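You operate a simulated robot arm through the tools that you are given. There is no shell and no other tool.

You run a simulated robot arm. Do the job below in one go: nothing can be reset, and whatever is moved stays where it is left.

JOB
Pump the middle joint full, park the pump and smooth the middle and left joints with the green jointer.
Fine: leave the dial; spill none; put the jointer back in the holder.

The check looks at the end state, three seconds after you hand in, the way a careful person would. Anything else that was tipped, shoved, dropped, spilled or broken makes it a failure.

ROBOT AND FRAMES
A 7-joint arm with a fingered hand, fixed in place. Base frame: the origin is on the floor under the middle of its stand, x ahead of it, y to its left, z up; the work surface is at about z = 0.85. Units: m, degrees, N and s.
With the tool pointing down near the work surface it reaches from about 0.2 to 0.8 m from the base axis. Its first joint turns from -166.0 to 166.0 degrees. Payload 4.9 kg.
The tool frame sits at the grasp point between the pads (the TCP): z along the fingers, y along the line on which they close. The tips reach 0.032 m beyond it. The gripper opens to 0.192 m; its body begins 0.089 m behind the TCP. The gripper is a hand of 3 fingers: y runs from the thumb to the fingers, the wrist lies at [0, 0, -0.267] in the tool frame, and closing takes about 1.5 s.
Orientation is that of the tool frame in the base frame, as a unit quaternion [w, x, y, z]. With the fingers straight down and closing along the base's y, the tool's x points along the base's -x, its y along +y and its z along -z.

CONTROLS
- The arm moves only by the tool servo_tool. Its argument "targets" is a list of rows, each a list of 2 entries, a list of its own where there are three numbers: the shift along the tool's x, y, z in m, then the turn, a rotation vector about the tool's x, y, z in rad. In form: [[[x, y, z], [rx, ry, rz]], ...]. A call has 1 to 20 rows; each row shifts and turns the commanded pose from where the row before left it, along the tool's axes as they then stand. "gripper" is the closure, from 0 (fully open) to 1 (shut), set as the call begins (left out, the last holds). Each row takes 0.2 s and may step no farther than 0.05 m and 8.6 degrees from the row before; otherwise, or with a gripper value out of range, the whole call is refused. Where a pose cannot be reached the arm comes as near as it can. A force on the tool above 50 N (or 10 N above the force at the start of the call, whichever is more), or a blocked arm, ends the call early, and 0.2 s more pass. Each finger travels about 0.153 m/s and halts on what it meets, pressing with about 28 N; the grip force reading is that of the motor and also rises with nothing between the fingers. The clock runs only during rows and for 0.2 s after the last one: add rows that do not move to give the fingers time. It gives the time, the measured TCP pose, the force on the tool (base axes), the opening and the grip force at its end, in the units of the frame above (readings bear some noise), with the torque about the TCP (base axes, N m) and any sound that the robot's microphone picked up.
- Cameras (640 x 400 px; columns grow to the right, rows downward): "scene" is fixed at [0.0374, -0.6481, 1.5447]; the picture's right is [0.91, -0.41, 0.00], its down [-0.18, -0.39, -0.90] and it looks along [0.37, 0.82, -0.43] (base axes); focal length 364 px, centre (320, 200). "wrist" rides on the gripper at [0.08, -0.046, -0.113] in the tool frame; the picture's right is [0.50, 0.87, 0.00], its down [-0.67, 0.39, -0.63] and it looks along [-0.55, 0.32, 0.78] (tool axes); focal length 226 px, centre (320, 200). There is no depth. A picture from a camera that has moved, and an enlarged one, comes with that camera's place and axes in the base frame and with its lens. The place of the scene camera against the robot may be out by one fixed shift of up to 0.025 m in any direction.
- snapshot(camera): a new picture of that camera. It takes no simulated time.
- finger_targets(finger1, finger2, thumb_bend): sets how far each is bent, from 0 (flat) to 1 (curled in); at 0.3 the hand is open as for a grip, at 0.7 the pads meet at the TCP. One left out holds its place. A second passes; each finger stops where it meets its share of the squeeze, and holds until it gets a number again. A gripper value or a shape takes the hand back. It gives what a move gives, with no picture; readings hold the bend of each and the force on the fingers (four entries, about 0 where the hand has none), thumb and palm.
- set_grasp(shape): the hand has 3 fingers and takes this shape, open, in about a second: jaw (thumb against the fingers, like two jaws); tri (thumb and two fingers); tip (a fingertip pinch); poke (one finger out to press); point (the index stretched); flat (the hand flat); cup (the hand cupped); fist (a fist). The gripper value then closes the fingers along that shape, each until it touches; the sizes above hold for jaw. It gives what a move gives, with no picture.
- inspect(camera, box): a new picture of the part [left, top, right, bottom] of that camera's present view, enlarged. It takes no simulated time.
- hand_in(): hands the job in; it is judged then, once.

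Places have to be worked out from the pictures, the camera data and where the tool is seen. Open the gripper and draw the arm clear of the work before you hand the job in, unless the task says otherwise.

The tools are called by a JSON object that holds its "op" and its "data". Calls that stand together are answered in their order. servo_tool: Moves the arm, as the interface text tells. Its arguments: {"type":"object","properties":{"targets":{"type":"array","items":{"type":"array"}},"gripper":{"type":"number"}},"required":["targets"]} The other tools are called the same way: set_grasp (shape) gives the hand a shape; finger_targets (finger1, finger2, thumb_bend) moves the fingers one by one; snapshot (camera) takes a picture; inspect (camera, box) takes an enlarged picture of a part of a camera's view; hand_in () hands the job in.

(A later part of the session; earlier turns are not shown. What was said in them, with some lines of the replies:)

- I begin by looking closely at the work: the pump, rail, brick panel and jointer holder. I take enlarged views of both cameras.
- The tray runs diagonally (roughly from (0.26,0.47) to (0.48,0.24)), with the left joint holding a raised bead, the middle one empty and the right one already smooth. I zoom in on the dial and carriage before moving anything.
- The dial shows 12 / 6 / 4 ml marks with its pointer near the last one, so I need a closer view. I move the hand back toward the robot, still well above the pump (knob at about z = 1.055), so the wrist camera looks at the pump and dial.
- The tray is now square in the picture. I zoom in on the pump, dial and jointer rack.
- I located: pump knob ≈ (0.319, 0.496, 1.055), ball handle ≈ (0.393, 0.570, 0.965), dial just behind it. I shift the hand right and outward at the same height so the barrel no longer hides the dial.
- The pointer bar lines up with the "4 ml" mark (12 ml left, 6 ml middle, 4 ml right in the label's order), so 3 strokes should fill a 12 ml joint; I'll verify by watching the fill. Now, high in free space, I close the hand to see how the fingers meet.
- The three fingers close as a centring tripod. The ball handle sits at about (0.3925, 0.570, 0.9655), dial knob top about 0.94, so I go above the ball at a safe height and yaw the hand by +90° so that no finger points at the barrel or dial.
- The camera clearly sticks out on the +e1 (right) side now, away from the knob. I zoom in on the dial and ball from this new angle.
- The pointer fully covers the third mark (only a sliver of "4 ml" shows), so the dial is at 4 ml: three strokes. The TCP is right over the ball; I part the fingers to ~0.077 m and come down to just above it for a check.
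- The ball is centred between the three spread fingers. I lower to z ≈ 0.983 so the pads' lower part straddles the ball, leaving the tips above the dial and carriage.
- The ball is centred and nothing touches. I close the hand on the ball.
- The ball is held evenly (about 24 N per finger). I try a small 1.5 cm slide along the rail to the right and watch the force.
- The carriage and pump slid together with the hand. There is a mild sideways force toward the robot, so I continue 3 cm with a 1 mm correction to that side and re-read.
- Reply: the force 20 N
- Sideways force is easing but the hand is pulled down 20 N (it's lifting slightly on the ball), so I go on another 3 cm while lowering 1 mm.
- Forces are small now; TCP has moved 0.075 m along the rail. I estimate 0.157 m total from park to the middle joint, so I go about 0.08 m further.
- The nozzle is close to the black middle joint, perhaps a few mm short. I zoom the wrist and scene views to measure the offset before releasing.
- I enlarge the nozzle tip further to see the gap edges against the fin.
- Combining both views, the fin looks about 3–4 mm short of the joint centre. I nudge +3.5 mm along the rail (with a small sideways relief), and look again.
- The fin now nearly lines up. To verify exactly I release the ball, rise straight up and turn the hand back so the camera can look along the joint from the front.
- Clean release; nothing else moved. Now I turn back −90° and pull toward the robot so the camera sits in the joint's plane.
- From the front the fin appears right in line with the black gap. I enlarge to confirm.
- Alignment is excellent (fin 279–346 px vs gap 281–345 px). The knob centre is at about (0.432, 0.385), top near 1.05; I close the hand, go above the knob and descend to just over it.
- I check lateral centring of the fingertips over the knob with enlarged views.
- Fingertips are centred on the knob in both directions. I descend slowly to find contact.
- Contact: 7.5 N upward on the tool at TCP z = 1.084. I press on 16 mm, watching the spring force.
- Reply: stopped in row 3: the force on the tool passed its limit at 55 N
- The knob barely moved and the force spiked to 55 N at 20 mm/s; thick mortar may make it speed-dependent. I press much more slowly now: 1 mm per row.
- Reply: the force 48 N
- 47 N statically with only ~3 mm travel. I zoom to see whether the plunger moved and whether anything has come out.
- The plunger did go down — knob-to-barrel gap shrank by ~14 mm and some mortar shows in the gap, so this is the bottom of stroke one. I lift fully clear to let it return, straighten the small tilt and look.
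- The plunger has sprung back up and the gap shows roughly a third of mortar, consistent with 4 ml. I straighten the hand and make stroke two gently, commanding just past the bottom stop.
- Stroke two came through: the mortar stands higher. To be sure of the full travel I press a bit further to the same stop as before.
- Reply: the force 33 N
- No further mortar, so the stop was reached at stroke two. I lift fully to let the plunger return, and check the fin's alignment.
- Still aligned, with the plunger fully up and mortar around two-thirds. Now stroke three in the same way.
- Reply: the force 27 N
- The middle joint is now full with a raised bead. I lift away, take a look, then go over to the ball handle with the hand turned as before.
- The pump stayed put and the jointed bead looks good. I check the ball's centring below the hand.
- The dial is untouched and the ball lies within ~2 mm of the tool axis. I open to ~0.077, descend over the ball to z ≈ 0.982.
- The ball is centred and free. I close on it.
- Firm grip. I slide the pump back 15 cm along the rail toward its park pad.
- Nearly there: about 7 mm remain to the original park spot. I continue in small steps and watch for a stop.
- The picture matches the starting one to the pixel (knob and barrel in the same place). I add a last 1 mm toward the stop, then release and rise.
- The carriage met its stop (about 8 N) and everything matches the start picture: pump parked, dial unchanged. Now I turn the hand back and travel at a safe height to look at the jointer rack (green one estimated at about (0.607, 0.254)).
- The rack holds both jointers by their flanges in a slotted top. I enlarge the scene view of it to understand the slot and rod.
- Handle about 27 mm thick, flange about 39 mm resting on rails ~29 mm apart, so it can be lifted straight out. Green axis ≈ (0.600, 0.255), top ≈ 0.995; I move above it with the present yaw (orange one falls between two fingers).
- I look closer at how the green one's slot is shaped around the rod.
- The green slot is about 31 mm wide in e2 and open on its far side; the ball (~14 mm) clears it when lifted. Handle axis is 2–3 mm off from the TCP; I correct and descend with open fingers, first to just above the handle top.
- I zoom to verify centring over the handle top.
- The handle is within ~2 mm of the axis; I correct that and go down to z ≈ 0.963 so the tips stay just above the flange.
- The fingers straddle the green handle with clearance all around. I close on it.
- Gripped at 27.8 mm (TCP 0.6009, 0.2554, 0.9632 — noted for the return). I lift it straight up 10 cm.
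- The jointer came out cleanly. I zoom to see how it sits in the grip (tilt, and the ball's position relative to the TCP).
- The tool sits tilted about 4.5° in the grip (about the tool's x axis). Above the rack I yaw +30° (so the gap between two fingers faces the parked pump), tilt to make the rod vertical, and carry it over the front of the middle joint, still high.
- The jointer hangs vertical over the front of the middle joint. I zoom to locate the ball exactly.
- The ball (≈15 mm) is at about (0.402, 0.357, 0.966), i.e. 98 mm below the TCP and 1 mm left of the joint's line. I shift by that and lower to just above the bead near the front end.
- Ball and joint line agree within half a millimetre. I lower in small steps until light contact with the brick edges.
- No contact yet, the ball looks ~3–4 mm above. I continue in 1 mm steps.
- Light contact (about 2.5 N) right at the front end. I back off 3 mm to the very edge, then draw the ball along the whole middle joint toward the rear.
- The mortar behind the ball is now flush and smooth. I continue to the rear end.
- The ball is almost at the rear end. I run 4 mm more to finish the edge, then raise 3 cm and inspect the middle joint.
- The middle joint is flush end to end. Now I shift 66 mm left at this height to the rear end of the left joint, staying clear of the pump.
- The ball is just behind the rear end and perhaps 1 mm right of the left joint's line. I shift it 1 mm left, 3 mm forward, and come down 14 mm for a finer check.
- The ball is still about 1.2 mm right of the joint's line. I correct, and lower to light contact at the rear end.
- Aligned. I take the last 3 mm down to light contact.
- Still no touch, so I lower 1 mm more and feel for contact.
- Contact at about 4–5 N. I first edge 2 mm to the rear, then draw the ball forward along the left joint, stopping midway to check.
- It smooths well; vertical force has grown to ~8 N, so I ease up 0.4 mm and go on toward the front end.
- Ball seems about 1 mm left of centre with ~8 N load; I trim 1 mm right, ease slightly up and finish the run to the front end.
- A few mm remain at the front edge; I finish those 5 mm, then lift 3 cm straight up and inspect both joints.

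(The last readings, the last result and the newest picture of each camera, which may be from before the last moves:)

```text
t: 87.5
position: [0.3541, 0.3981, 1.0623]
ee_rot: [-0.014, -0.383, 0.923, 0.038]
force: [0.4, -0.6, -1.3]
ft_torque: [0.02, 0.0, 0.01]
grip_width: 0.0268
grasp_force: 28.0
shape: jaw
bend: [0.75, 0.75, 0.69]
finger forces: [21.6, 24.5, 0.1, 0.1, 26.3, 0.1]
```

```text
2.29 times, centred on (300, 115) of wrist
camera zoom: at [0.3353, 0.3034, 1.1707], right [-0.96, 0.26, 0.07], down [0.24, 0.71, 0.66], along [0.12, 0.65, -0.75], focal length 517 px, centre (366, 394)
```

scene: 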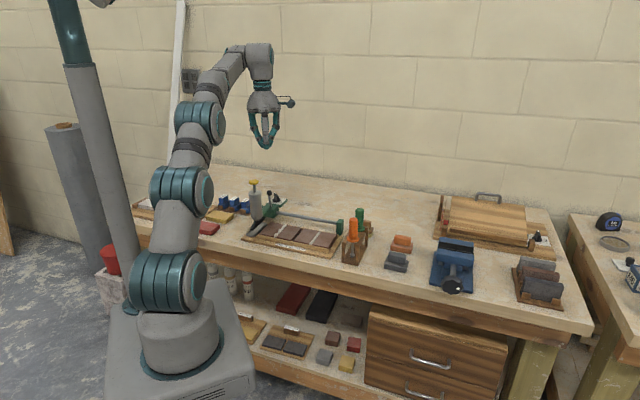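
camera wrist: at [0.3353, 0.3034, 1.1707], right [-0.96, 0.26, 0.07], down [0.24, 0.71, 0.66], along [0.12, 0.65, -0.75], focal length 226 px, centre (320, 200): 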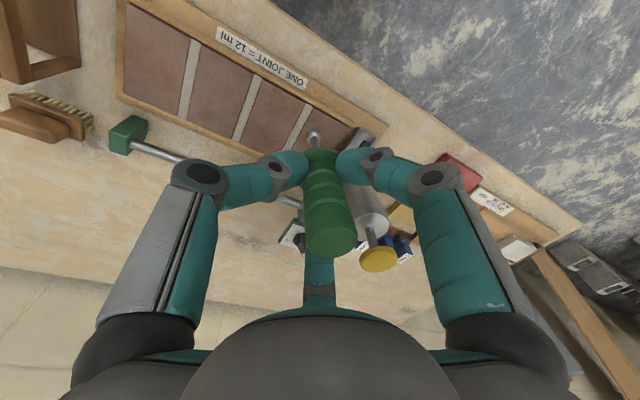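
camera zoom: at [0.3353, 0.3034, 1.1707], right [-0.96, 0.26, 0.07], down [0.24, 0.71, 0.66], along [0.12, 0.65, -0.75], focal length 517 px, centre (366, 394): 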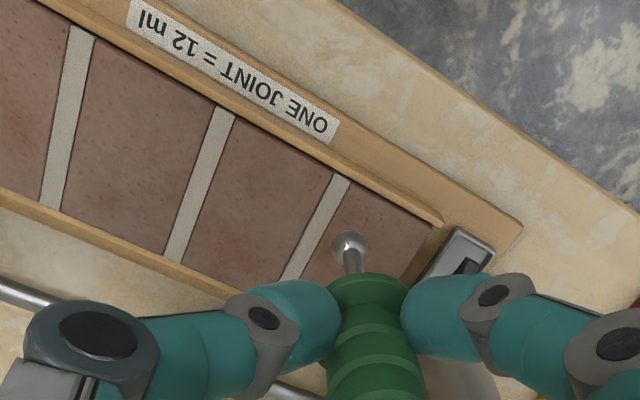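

All three joints are now flush and even. I raise a bit and carry the jointer back toward the rack at height, then undo the 30° yaw about the vertical while keeping the rod upright.

{"op": "servo_tool", "data": {"targets": [[[0, 0.0024, -0.0299], [0, 0, 0]], [[-0.0103, -0.0396, -0.00317], [0, 0, 0]], [[-0.0103, -0.0396, -0.00317], [0, 0, 0]], [[-0.0103, -0.0396, -0.00317], [0, 0, 0]], [[-0.0103, -0.0396, -0.00317], [0, 0, 0]], [[-0.0103, -0.0396, -0.00317], [0, 0, 0]], [[-0.0103, -0.0396, -0.00317], [0, 0, 0]], [[-0.0103, -0.0396, -0.00317], [0, 0, 0]], [[0, 0, 0], [0, -0.01046, 0.1305]], [[0, 0, 0], [0, -0.01046, 0.1305]], [[0, 0, 0], [0, -0.01046, 0.1305]], [[0, 0, 0], [0, -0.01046, 0.1305]], [[0, 0, 0], [0, 0, 0]]]}}

{"op": "snapshot", "data": {"camera": "wrist"}}

{"op": "inspect", "data": {"camera": "wrist", "box": [270, 60, 370, 180]}}

{"op": "inspect", "data": {"camera": "scene", "box": [310, 120, 400, 270]}}

```text
t: 90.3
position: [0.6023, 0.2517, 1.0924]
ee_rot: [-0.004, -0.131, 0.991, 0.04]
force: [0.9, -0.1, -1.4]
ft_torque: [0.06, 0.0, 0.0]
grip_width: 0.0265
grasp_force: 27.8
shape: jaw
bend: [0.75, 0.75, 0.69]
finger forces: [21.5, 24.2, 0.0, 0.0, 26.8, 0.0]
```

```text
taken
camera wrist: at [0.5398, 0.1789, 1.2003], right [-0.71, 0.7, 0.07], down [0.56, 0.5, 0.66], along [0.43, 0.51, -0.75], focal length 226 px, centre (320, 200)
```

wrist: 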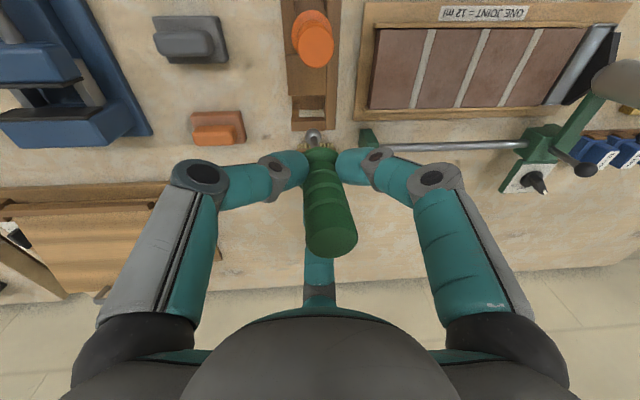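

```text
3.33 times, centred on (320, 120) of wrist
camera zoom: at [0.5398, 0.1789, 1.2003], right [-0.71, 0.7, 0.07], down [0.56, 0.5, 0.66], along [0.43, 0.51, -0.75], focal length 754 px, centre (320, 467)
```

zoom: 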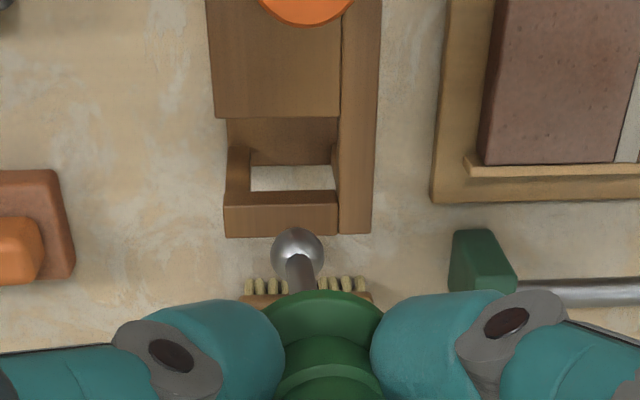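

```text
2.67 times, centred on (355, 195) of scene
camera zoom: at [0.0374, -0.6481, 1.5447], right [0.91, -0.41, 0.0], down [-0.18, -0.39, -0.9], along [0.37, 0.82, -0.43], focal length 972 px, centre (227, 213)
```

zoom: 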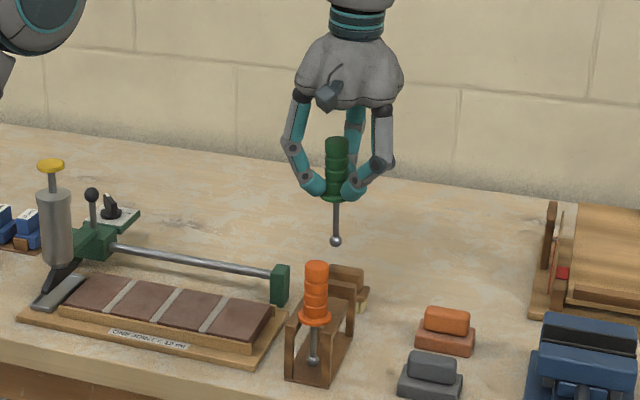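

Rod leans ~2° toward +e1; the ball reads 2.5 mm right and 1.5 mm behind the slot's ideal centre. I tilt back 2° and shift slightly, then re-measure before lowering.

{"op": "servo_tool", "data": {"targets": [[[0.0013, -0.00075, 0], [-0.031, 0.018, 0]], [[0, 0, 0], [0, 0, 0]], [[0, 0, 0], [0, 0, 0]]]}}

{"op": "inspect", "data": {"camera": "wrist", "box": [270, 60, 370, 180]}}

{"op": "inspect", "data": {"camera": "scene", "box": [335, 160, 380, 230]}}

{"op": "inspect", "data": {"camera": "wrist", "box": [270, 120, 370, 270]}}

```text
t: 91.1
position: [0.6021, 0.25, 1.0915]
ee_rot: [-0.016, -0.132, 0.99, 0.054]
force: [-0.6, -1.0, -1.4]
ft_torque: [0.01, -0.02, 0.02]
grip_width: 0.0269
grasp_force: 28.0
shape: jaw
bend: [0.75, 0.75, 0.69]
finger forces: [21.5, 24.1, 0.1, 0.0, 26.9, 0.0]
```

```text
3.33 times, centred on (320, 120) of wrist
camera zoom: at [0.5416, 0.1751, 1.2002], right [-0.71, 0.7, 0.1], down [0.58, 0.48, 0.66], along [0.41, 0.53, -0.74], focal length 754 px, centre (320, 467)
```

zoom: 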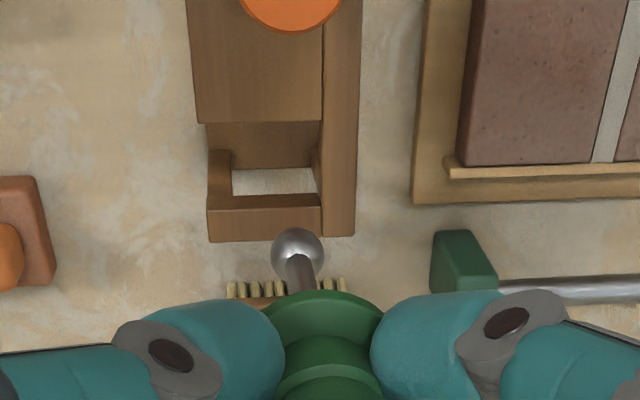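

```text
5.71 times, centred on (358, 195) of scene
camera zoom: at [0.0374, -0.6481, 1.5447], right [0.91, -0.41, 0.0], down [-0.18, -0.39, -0.9], along [0.37, 0.82, -0.43], focal length 2083 px, centre (106, 229)
```

zoom: 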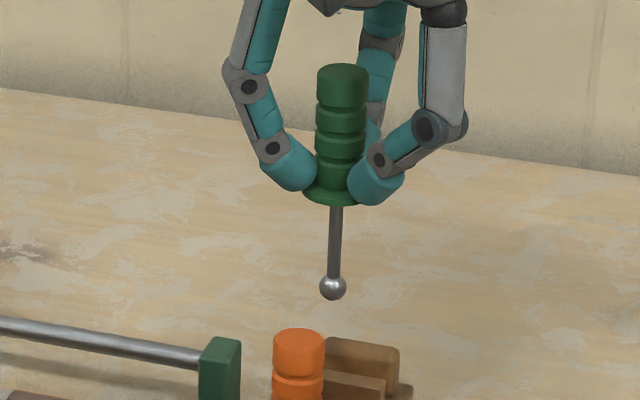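

```text
2.67 times, centred on (320, 195) of wrist
camera zoom: at [0.5416, 0.1751, 1.2002], right [-0.71, 0.7, 0.1], down [0.58, 0.48, 0.66], along [0.41, 0.53, -0.74], focal length 603 px, centre (320, 213)
```

zoom: 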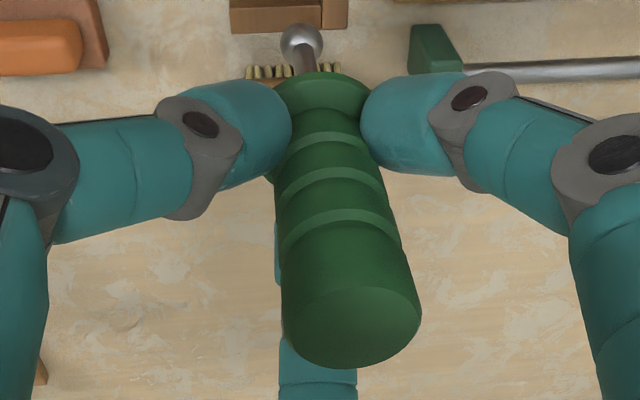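

Now upright, with the ball at the slot's centre (e2 match within a millimetre, ~15 mm from the rail as originally). I lower it 9 cm into the slot, watching for force.

{"op": "servo_tool", "data": {"targets": [[[-0.0006, -0.001, 0], [0, 0, 0]], [[-0.00052, -0.00333, 0.02981], [0, 0, 0]], [[-0.00035, -0.00222, 0.01987], [0, 0, 0]], [[-0.00035, -0.00222, 0.01987], [0, 0, 0]], [[0, 0, 0], [0, 0, 0]]]}}

{"op": "snapshot", "data": {"camera": "wrist"}}

{"op": "inspect", "data": {"camera": "wrist", "box": [270, 60, 370, 180]}}

{"op": "inspect", "data": {"camera": "scene", "box": [335, 180, 385, 250]}}

```text
t: 92.3
position: [0.6032, 0.2499, 1.0222]
ee_rot: [-0.015, -0.131, 0.99, 0.055]
force: [0.3, -0.1, -1.6]
ft_torque: [0.03, 0.03, 0.02]
grip_width: 0.0268
grasp_force: 28.0
shape: jaw
bend: [0.75, 0.75, 0.69]
finger forces: [21.4, 23.9, 0.0, 0.0, 26.7, 0.0]
```

```text
taken
camera wrist: at [0.5425, 0.1738, 1.1299], right [-0.71, 0.7, 0.1], down [0.58, 0.48, 0.66], along [0.41, 0.53, -0.74], focal length 226 px, centre (320, 200)
```

wrist: 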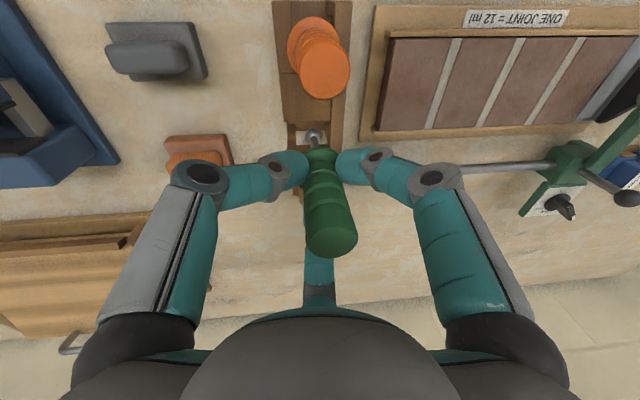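

```text
3.33 times, centred on (320, 120) of wrist
camera zoom: at [0.5425, 0.1738, 1.1299], right [-0.71, 0.7, 0.1], down [0.58, 0.48, 0.66], along [0.41, 0.53, -0.74], focal length 754 px, centre (320, 467)
```

zoom: 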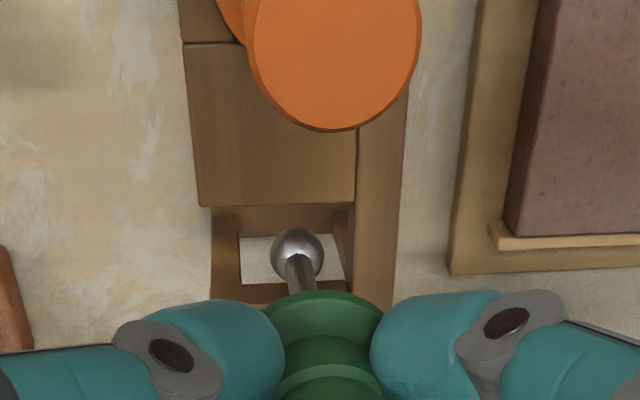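

```text
5.71 times, centred on (360, 215) of scene
camera zoom: at [0.0374, -0.6481, 1.5447], right [0.91, -0.41, 0.0], down [-0.18, -0.39, -0.9], along [0.37, 0.82, -0.43], focal length 2083 px, centre (91, 114)
```

zoom: 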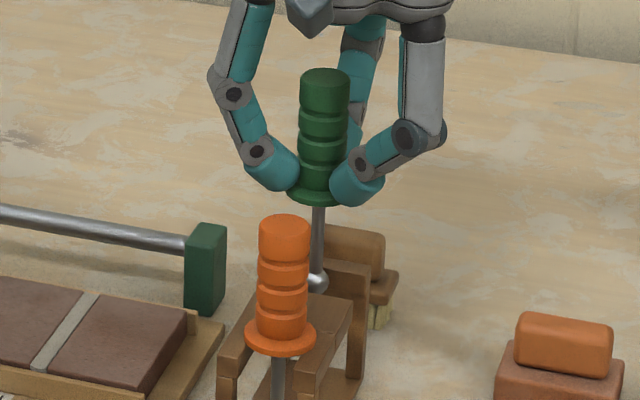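

The ball is at the slot's mouth and sits slightly toward the rear bar. I shift 2 mm forward and lower another 3 cm in small steps.

{"op": "servo_tool", "data": {"targets": [[[0.0017, -0.001, 0], [0, 0, 0]], [[-0.00017, -0.00111, 0.00994], [0, 0, 0]], [[-0.00017, -0.00111, 0.00994], [0, 0, 0]], [[-0.00017, -0.00111, 0.00994], [0, 0, 0]], [[0, 0, 0], [0, 0, 0]]]}}

{"op": "inspect", "data": {"camera": "wrist", "box": [270, 60, 370, 180]}}

{"op": "inspect", "data": {"camera": "scene", "box": [335, 180, 385, 250]}}

```text
t: 93.5
position: [0.6005, 0.2492, 0.9917]
ee_rot: [-0.015, -0.131, 0.99, 0.054]
force: [-0.1, -0.2, -1.0]
ft_torque: [0.0, 0.01, 0.0]
grip_width: 0.0268
grasp_force: 27.5
shape: jaw
bend: [0.75, 0.75, 0.69]
finger forces: [21.4, 23.9, 0.0, 0.1, 26.7, 0.0]
```

```text
3.33 times, centred on (320, 120) of wrist
camera zoom: at [0.5406, 0.1728, 1.0996], right [-0.71, 0.7, 0.1], down [0.58, 0.48, 0.66], along [0.41, 0.53, -0.74], focal length 754 px, centre (320, 467)
```

zoom: 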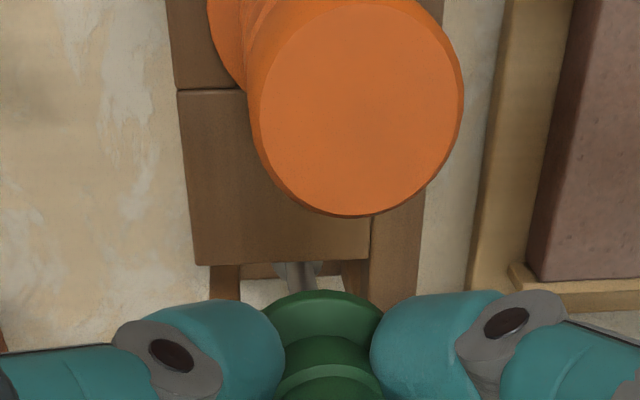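

```text
5.71 times, centred on (360, 215) of scene
camera zoom: at [0.0374, -0.6481, 1.5447], right [0.91, -0.41, 0.0], down [-0.18, -0.39, -0.9], along [0.37, 0.82, -0.43], focal length 2083 px, centre (91, 114)
```

zoom: 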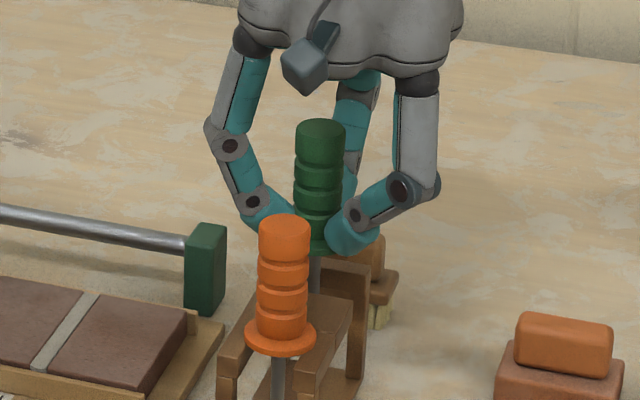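

The ball has passed cleanly into the slot. I lower on in decreasing steps to find the flange seating.

{"op": "servo_tool", "data": {"targets": [[[-0.00017, -0.00111, 0.00994], [0, 0, 0]], [[-9e-05, -0.00056, 0.00497], [0, 0, 0]], [[-5e-05, -0.00033, 0.00298], [0, 0, 0]], [[0, 0, 0], [0, 0, 0]]]}}

{"op": "inspect", "data": {"camera": "scene", "box": [335, 180, 385, 250]}}

{"op": "inspect", "data": {"camera": "wrist", "box": [270, 80, 370, 200]}}

```text
t: 94.5
position: [0.6011, 0.2497, 0.9732]
ee_rot: [-0.016, -0.132, 0.99, 0.054]
force: [-0.3, 0.1, -1.8]
ft_torque: [0.03, 0.02, -0.02]
grip_width: 0.0266
grasp_force: 27.7
shape: jaw
bend: [0.75, 0.75, 0.69]
finger forces: [21.5, 23.8, 0.1, 0.1, 26.6, 0.1]
```

```text
5.71 times, centred on (360, 215) of scene
camera zoom: at [0.0374, -0.6481, 1.5447], right [0.91, -0.41, 0.0], down [-0.18, -0.39, -0.9], along [0.37, 0.82, -0.43], focal length 2083 px, centre (91, 114)
```

zoom: 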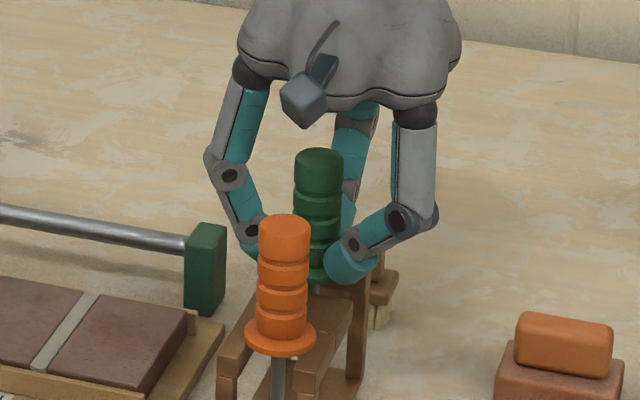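

```text
3.33 times, centred on (320, 140) of wrist
camera zoom: at [0.541, 0.173, 1.081], right [-0.71, 0.7, 0.1], down [0.58, 0.48, 0.66], along [0.41, 0.53, -0.74], focal length 754 px, centre (320, 400)
```

zoom: 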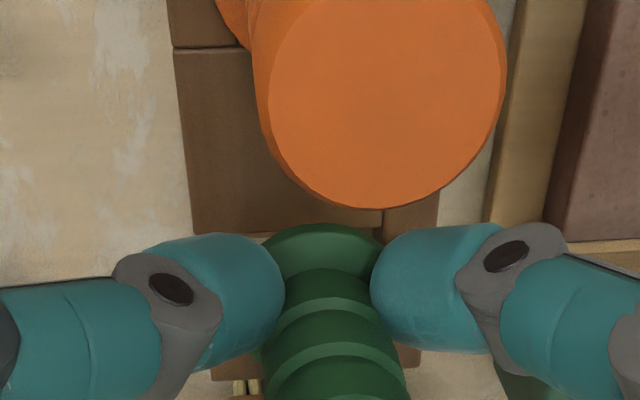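

The handle top is ~6 mm above its original image position and horizontally matched. I lower in 1–2 mm steps until it seats.

{"op": "servo_tool", "data": {"targets": [[[-4e-05, -0.00022, 0.00199], [0, 0, 0]], [[-4e-05, -0.00022, 0.00199], [0, 0, 0]], [[-2e-05, -0.00011, 0.00099], [0, 0, 0]], [[0, 0, 0], [0, 0, 0]]]}}

{"op": "inspect", "data": {"camera": "scene", "box": [335, 190, 385, 250]}}

```text
t: 95.5
position: [0.6012, 0.2497, 0.9684]
ee_rot: [-0.015, -0.132, 0.99, 0.055]
force: [0.1, 0.1, -1.3]
ft_torque: [0.03, -0.01, 0.03]
grip_width: 0.0267
grasp_force: 27.9
shape: jaw
bend: [0.75, 0.75, 0.69]
finger forces: [21.3, 23.8, 0.0, 0.0, 26.7, 0.0]
```

```text
6.67 times, centred on (360, 220) of scene
camera zoom: at [0.0374, -0.6481, 1.5447], right [0.91, -0.41, 0.0], down [-0.18, -0.39, -0.9], along [0.37, 0.82, -0.43], focal length 2430 px, centre (53, 67)
```

zoom: 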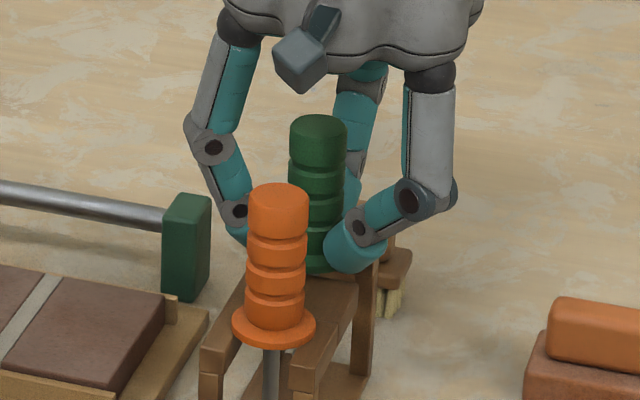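

About 2–3 mm remain. I continue down by 1 mm steps.

{"op": "servo_tool", "data": {"targets": [[[-2e-05, -0.00011, 0.00099], [0, 0, 0]], [[-2e-05, -0.00011, 0.00099], [0, 0, 0]], [[0, 0, 0], [0, 0, 0]]]}}

```text
t: 96.3
position: [0.5998, 0.2503, 0.9652]
ee_rot: [-0.016, -0.132, 0.99, 0.055]
force: [0.5, -0.5, -1.0]
ft_torque: [-0.01, -0.01, -0.02]
grip_width: 0.0267
grasp_force: 27.8
shape: jaw
bend: [0.75, 0.75, 0.69]
finger forces: [21.3, 23.8, 0.0, 0.0, 26.7, 0.0]
```

{"op": "servo_tool", "data": {"targets": [[[-2e-05, -0.00011, 0.00099], [0, 0, 0]], [[-2e-05, -0.00011, 0.00099], [0, 0, 0]], [[0, 0, 0], [0, 0, 0]]]}}

{"op": "inspect", "data": {"camera": "scene", "box": [335, 190, 385, 250]}}

```text
t: 97.1
position: [0.6011, 0.2489, 0.9635]
ee_rot: [-0.015, -0.133, 0.99, 0.054]
force: [-0.2, 0.0, -1.2]
ft_torque: [0.0, 0.0, 0.0]
grip_width: 0.0268
grasp_force: 28.0
shape: jaw
bend: [0.75, 0.75, 0.69]
finger forces: [21.4, 23.8, 0.0, 0.0, 26.8, 0.1]
```

```text
6.67 times, centred on (360, 220) of scene
camera zoom: at [0.0374, -0.6481, 1.5447], right [0.91, -0.41, 0.0], down [-0.18, -0.39, -0.9], along [0.37, 0.82, -0.43], focal length 2430 px, centre (53, 67)
```

zoom: 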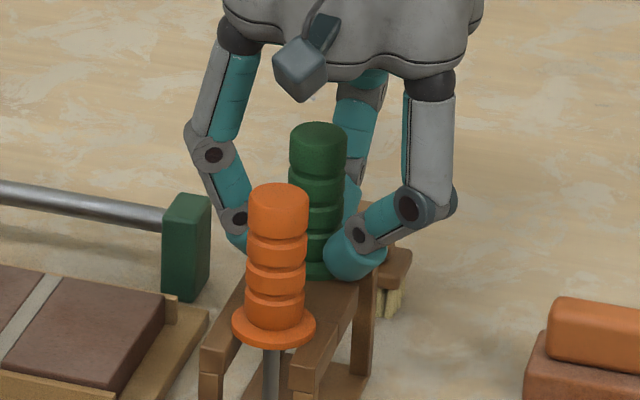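

The top is at its original height within ~1 mm yet no contact force; I feel downward another 1–2 mm.

{"op": "servo_tool", "data": {"targets": [[[-2e-05, -0.00011, 0.00099], [0, 0, 0]], [[0, 0, 0], [0, 0, 0]]]}}

{"op": "inspect", "data": {"camera": "wrist", "box": [270, 80, 370, 200]}}

{"op": "inspect", "data": {"camera": "scene", "box": [340, 205, 380, 270]}}

```text
t: 97.7
position: [0.6019, 0.2499, 0.9639]
ee_rot: [-0.015, -0.132, 0.99, 0.054]
force: [-0.3, -0.5, 3.7]
ft_torque: [-0.12, 0.06, 0.02]
grip_width: 0.0268
grasp_force: 28.1
shape: jaw
bend: [0.75, 0.75, 0.69]
finger forces: [22.0, 23.7, 0.1, 0.0, 28.8, 0.1]
```

```text
3.33 times, centred on (320, 140) of wrist
camera zoom: at [0.5411, 0.1732, 1.0716], right [-0.71, 0.7, 0.1], down [0.58, 0.48, 0.66], along [0.41, 0.53, -0.74], focal length 754 px, centre (320, 400)
```

zoom: 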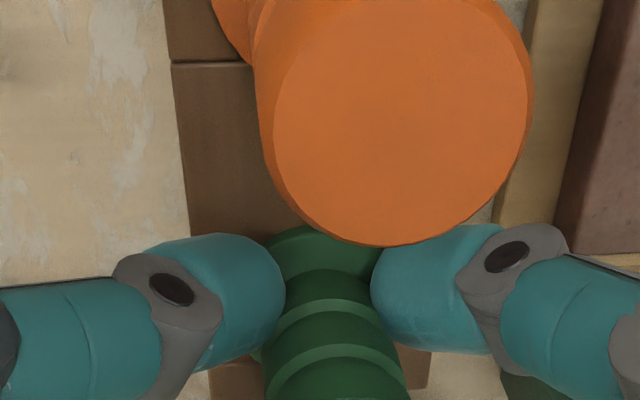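

```text
6.15 times, centred on (360, 238) of scene
camera zoom: at [0.0374, -0.6481, 1.5447], right [0.91, -0.41, 0.0], down [-0.18, -0.39, -0.9], along [0.37, 0.82, -0.43], focal length 2243 px, centre (74, -31)
```

zoom: 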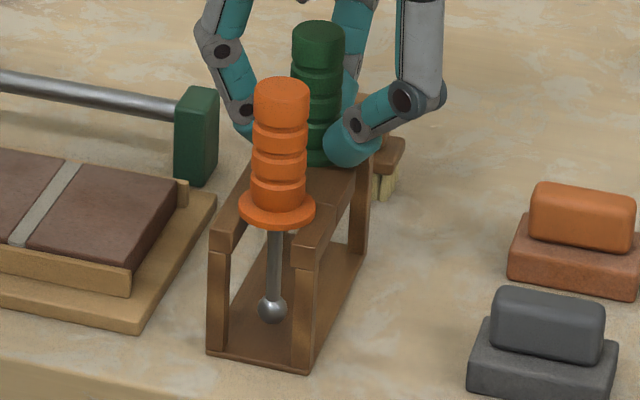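

Seated with ~5 N. I open the fingers in place and check that the jointer stands by itself.

{"op": "servo_tool", "data": {"targets": [[[0, 0, 0], [0, 0, 0]], [[0, 0, 0], [0, 0, 0]], [[0, 0, 0], [0, 0, 0]], [[0, 0, 0], [0, 0, 0]], [[0, 0, 0], [0, 0, 0]]], "gripper": 0.6}}

{"op": "snapshot", "data": {"camera": "wrist"}}

{"op": "inspect", "data": {"camera": "scene", "box": [335, 190, 385, 265]}}

```text
t: 98.9
position: [0.601, 0.2513, 0.9625]
ee_rot: [-0.015, -0.131, 0.99, 0.055]
force: [0.0, 0.5, -0.5]
ft_torque: [-0.02, -0.02, 0.02]
grip_width: 0.0764
grasp_force: 0.0
shape: jaw
bend: [0.42, 0.42, 0.7]
finger forces: [0.0, 0.0, 0.1, 0.0, 0.0, 0.0]
```

```text
taken
camera wrist: at [0.541, 0.1732, 1.071], right [-0.71, 0.7, 0.1], down [0.58, 0.48, 0.66], along [0.41, 0.53, -0.74], focal length 226 px, centre (320, 200)
```

wrist: 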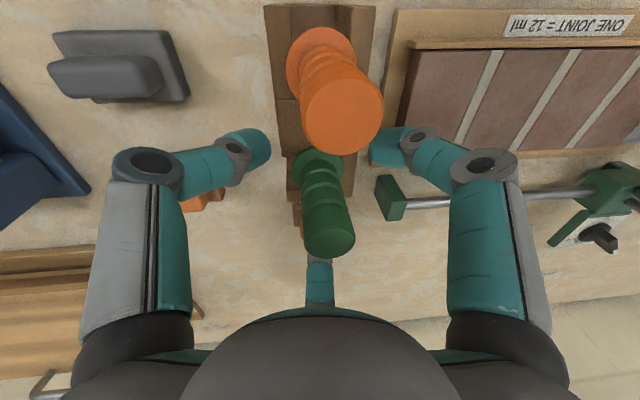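

```text
5.33 times, centred on (360, 228) of scene
camera zoom: at [0.0374, -0.6481, 1.5447], right [0.91, -0.41, 0.0], down [-0.18, -0.39, -0.9], along [0.37, 0.82, -0.43], focal length 1944 px, centre (107, 53)
```

zoom: 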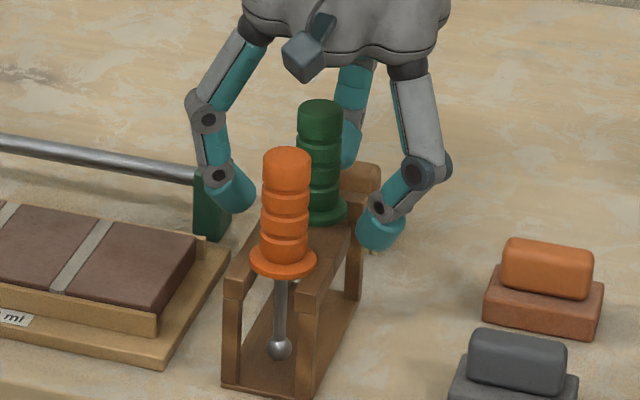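

The jointer stands upright in the rack and the fingers are free of it. I rise straight up (vertical in the base frame).

{"op": "servo_tool", "data": {"targets": [[[0.0003, 0.0022, -0.0199], [0, 0, 0]], [[0.0005, 0.0033, -0.0298], [0, 0, 0]], [[0.0007, 0.0044, -0.03975], [0, 0, 0]], [[0.0007, 0.0044, -0.03975], [0, 0, 0]], [[0.0007, 0.0044, -0.03975], [0, 0, 0]], [[0.0007, 0.0044, -0.03975], [0, 0, 0]], [[0, 0, 0], [0, 0, 0]]]}}

{"op": "inspect", "data": {"camera": "scene", "box": [325, 190, 395, 270]}}

{"op": "snapshot", "data": {"camera": "wrist"}}

{"op": "snapshot", "data": {"camera": "scene"}}

```text
t: 100.5
position: [0.603, 0.2477, 1.1764]
ee_rot: [-0.016, -0.132, 0.99, 0.055]
force: [-0.3, 0.1, 0.8]
ft_torque: [-0.02, 0.02, 0.02]
grip_width: 0.0768
grasp_force: 0.1
shape: jaw
bend: [0.42, 0.42, 0.7]
finger forces: [0.0, 0.1, 0.0, 0.1, 0.0, 0.0]
```

```text
5.00 times, centred on (360, 230) of scene
camera zoom: at [0.0374, -0.6481, 1.5447], right [0.91, -0.41, 0.0], down [-0.18, -0.39, -0.9], along [0.37, 0.82, -0.43], focal length 1822 px, centre (120, 50)
```

zoom: 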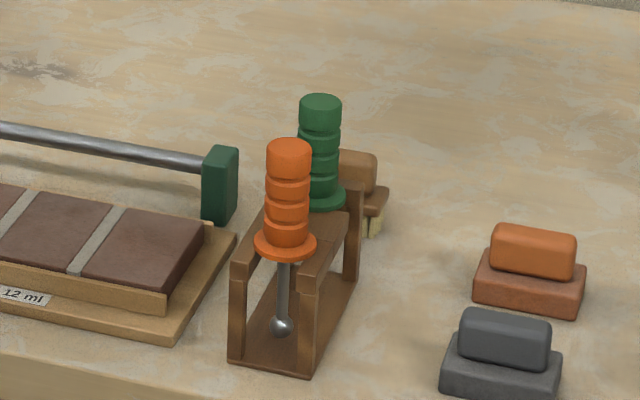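

```text
taken
camera wrist: at [0.5418, 0.1714, 1.2835], right [-0.71, 0.7, 0.1], down [0.58, 0.48, 0.66], along [0.41, 0.53, -0.74], focal length 226 px, centre (320, 200)
```

wrist: 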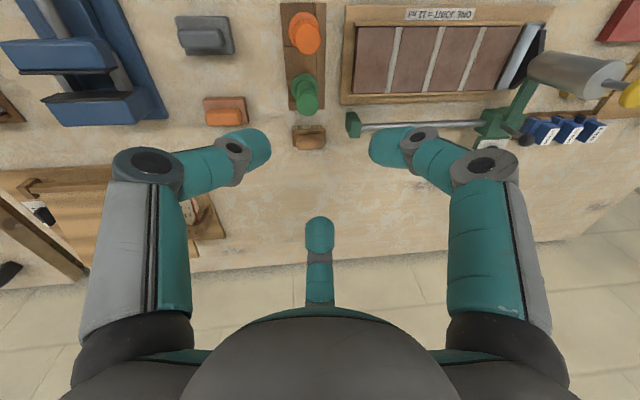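

```text
taken
```

scene: 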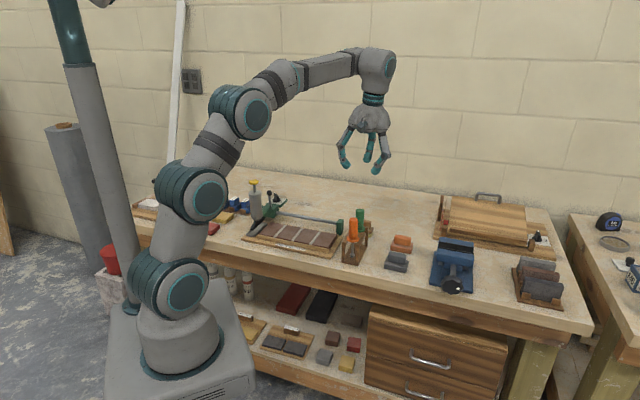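

The green jointer is back upright exactly where it was. I level the hand and move to a front vantage over the bench edge to check the tray, the pump and the dial one final time.

{"op": "servo_tool", "data": {"targets": [[[0, 0, 0], [0.113, -0.017, 0]], [[0.0377, 0.0195, 0], [0, 0, 0]], [[0.0377, 0.0195, 0], [0, 0, 0]], [[0.0377, 0.0195, 0], [0, 0, 0]], [[0.0377, 0.0195, 0], [0, 0, 0]], [[0.0377, 0.0195, 0], [0, 0, 0]], [[0.0377, 0.0195, 0], [0, 0, 0]], [[0.0377, 0.0195, 0], [0, 0, 0]], [[0, 0, 0], [0, 0, 0]]]}}

{"op": "snapshot", "data": {"camera": "wrist"}}

{"op": "inspect", "data": {"camera": "wrist", "box": [220, 80, 420, 220]}}

{"op": "inspect", "data": {"camera": "scene", "box": [235, 170, 345, 260]}}

```text
t: 102.5
position: [0.3099, 0.3105, 1.1738]
ee_rot: [0.0, -0.132, 0.991, -0.001]
force: [0.8, -0.6, 0.4]
ft_torque: [-0.01, 0.03, -0.02]
grip_width: 0.0767
grasp_force: 0.0
shape: jaw
bend: [0.42, 0.42, 0.7]
finger forces: [0.1, 0.2, 0.0, 0.0, 0.1, 0.0]
```

```text
taken
camera wrist: at [0.2447, 0.2463, 1.2864], right [-0.71, 0.71, 0.0], down [0.55, 0.55, 0.63], along [0.45, 0.45, -0.78], focal length 226 px, centre (320, 200)
```

wrist: 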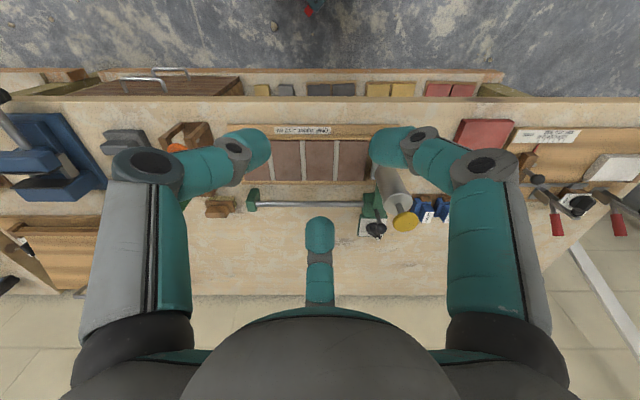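

```text
2.86 times, centred on (320, 150) of wrist
camera zoom: at [0.2447, 0.2463, 1.2864], right [-0.71, 0.71, 0.0], down [0.55, 0.55, 0.63], along [0.45, 0.45, -0.78], focal length 646 px, centre (320, 343)
```

zoom: 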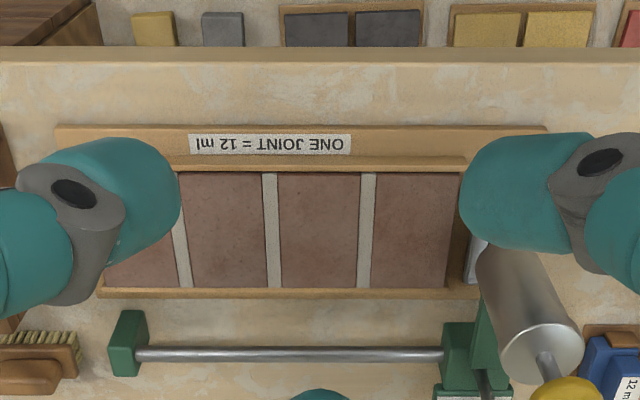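

```text
4.44 times, centred on (290, 215) of scene
camera zoom: at [0.0374, -0.6481, 1.5447], right [0.91, -0.41, 0.0], down [-0.18, -0.39, -0.9], along [0.37, 0.82, -0.43], focal length 1620 px, centre (453, 133)
```

zoom: 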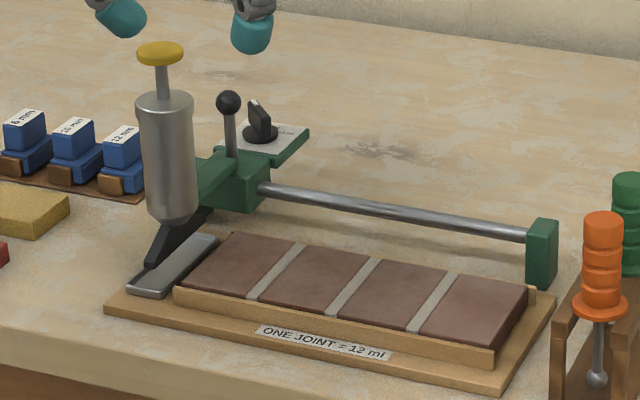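

All three joints look even, with the pump on its pad. One more close zoom on the joints and on the pad to check for any leftovers.

{"op": "inspect", "data": {"camera": "wrist", "box": [290, 132, 360, 186]}}

{"op": "inspect", "data": {"camera": "scene", "box": [285, 222, 340, 255]}}

{"op": "inspect", "data": {"camera": "scene", "box": [255, 210, 310, 245]}}

{"op": "inspect", "data": {"camera": "wrist", "box": [345, 200, 425, 250]}}

```text
7.41 times, centred on (325, 159) of wrist
camera zoom: at [0.2447, 0.2463, 1.2864], right [-0.71, 0.71, 0.0], down [0.55, 0.55, 0.63], along [0.45, 0.45, -0.78], focal length 1674 px, centre (283, 504)
```

zoom: 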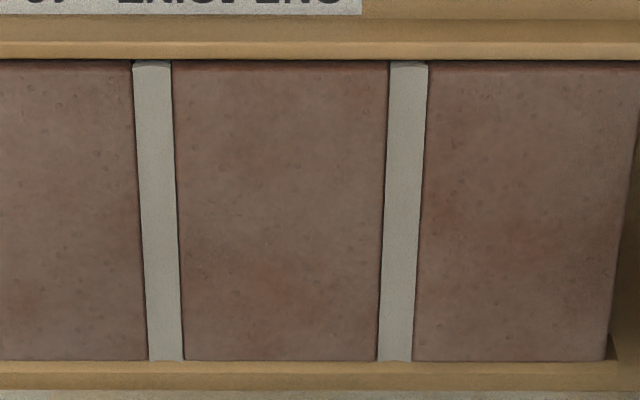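

```text
11.64 times, centred on (312, 238) of scene
camera zoom: at [0.0374, -0.6481, 1.5447], right [0.91, -0.41, 0.0], down [-0.18, -0.39, -0.9], along [0.37, 0.82, -0.43], focal length 4242 px, centre (407, -248)
```

zoom: 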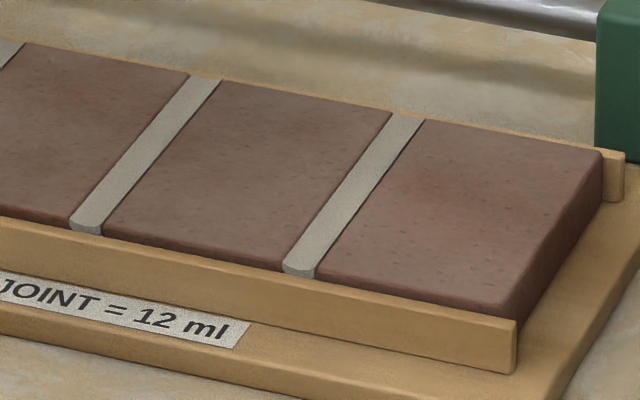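

```text
11.43 times, centred on (282, 228) of scene
camera zoom: at [0.0374, -0.6481, 1.5447], right [0.91, -0.41, 0.0], down [-0.18, -0.39, -0.9], along [0.37, 0.82, -0.43], focal length 4166 px, centre (749, -114)
```

zoom: 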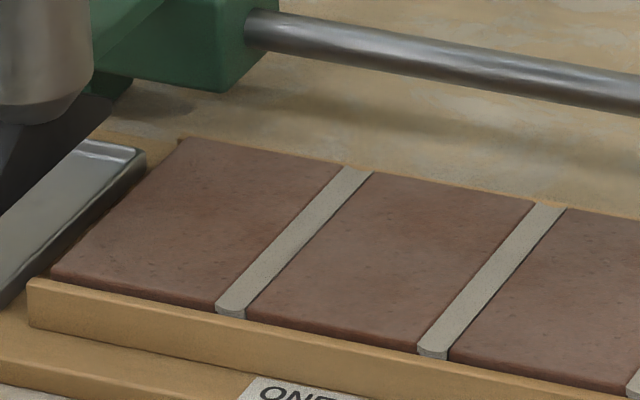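

```text
8.00 times, centred on (385, 225) of wrist
camera zoom: at [0.2447, 0.2463, 1.2864], right [-0.71, 0.71, 0.0], down [0.55, 0.55, 0.63], along [0.45, 0.45, -0.78], focal length 1808 px, centre (-200, 0)
```

zoom: 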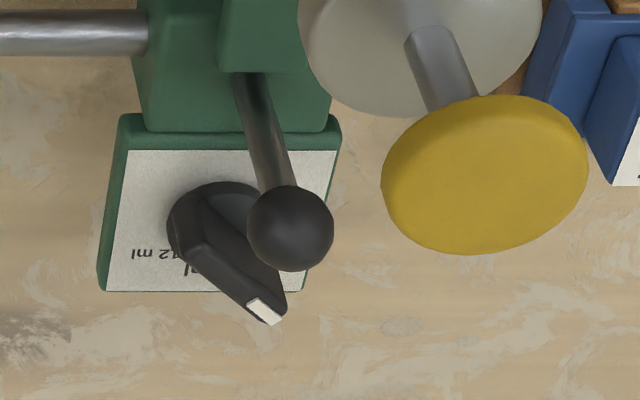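

Joints are flush end to end, nothing spilled, pump on its pad, dial at 4 ml. I open the hand fully and raise it clear of the work before handing in.

{"op": "servo_tool", "data": {"targets": [[[0, 0, -0.03], [0, 0, 0]], [[0, 0, -0.03], [0, 0, 0]], [[0, 0, -0.03], [0, 0, 0]], [[0, 0, 0], [0, 0, 0]], [[0, 0, 0], [0, 0, 0]]], "gripper": 0.0}}

{"op": "snapshot", "data": {"camera": "scene"}}

```text
t: 103.7
position: [0.3107, 0.3128, 1.2645]
ee_rot: [-0.001, -0.131, 0.991, -0.001]
force: [-0.9, -0.5, -0.1]
ft_torque: [0.01, 0.0, 0.0]
grip_width: 0.1922
grasp_force: 0.1
shape: jaw
bend: [0.3, 0.3, 0.3]
finger forces: [0.0, 0.0, 0.1, 0.0, 0.0, 0.1]
```

```text
taken
```

scene: 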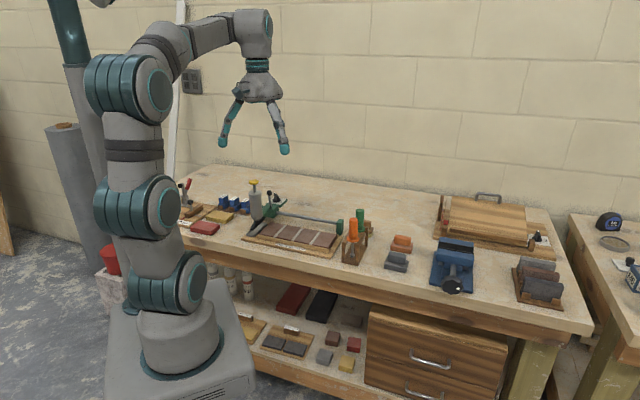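

The hand is open and clear, everything is in its place, and both joints are smoothed. I hand the job in.

{"op": "hand_in", "data": {}}

```text
The job is handed in.
```

I handed the job in with the middle joint full, the middle and left joints smoothed, and everything back in its place. The hand-in only confirmed receipt, so I don't have the verdict. What follows is from my last pictures and readings.

- **Middle joint:** I filled it with three strokes of the pump, since the dial points at the 4 ml mark and one joint takes 12 ml. The nozzle lined up with the gap to within about half a millimetre.
- **First stroke:** I pressed faster than intended and one move stopped early at 55 N. The plunger then sprang back fully and the fill looked right for one dose.
- **Smoothing:** I ran the green jointer end to end along both joints. They look flush and match the right one, and I saw no mortar on the bricks, tray or bench.
- **Pump:** It is parked on its pad against the end stop, in the same spot as at the start.
- **Dial:** I did not touch it, and it looks unchanged.
- **Green jointer:** It is upright in its slot in the holder, within about a millimetre of where it started.
- **Arm:** The hand is open and raised clear of the work.
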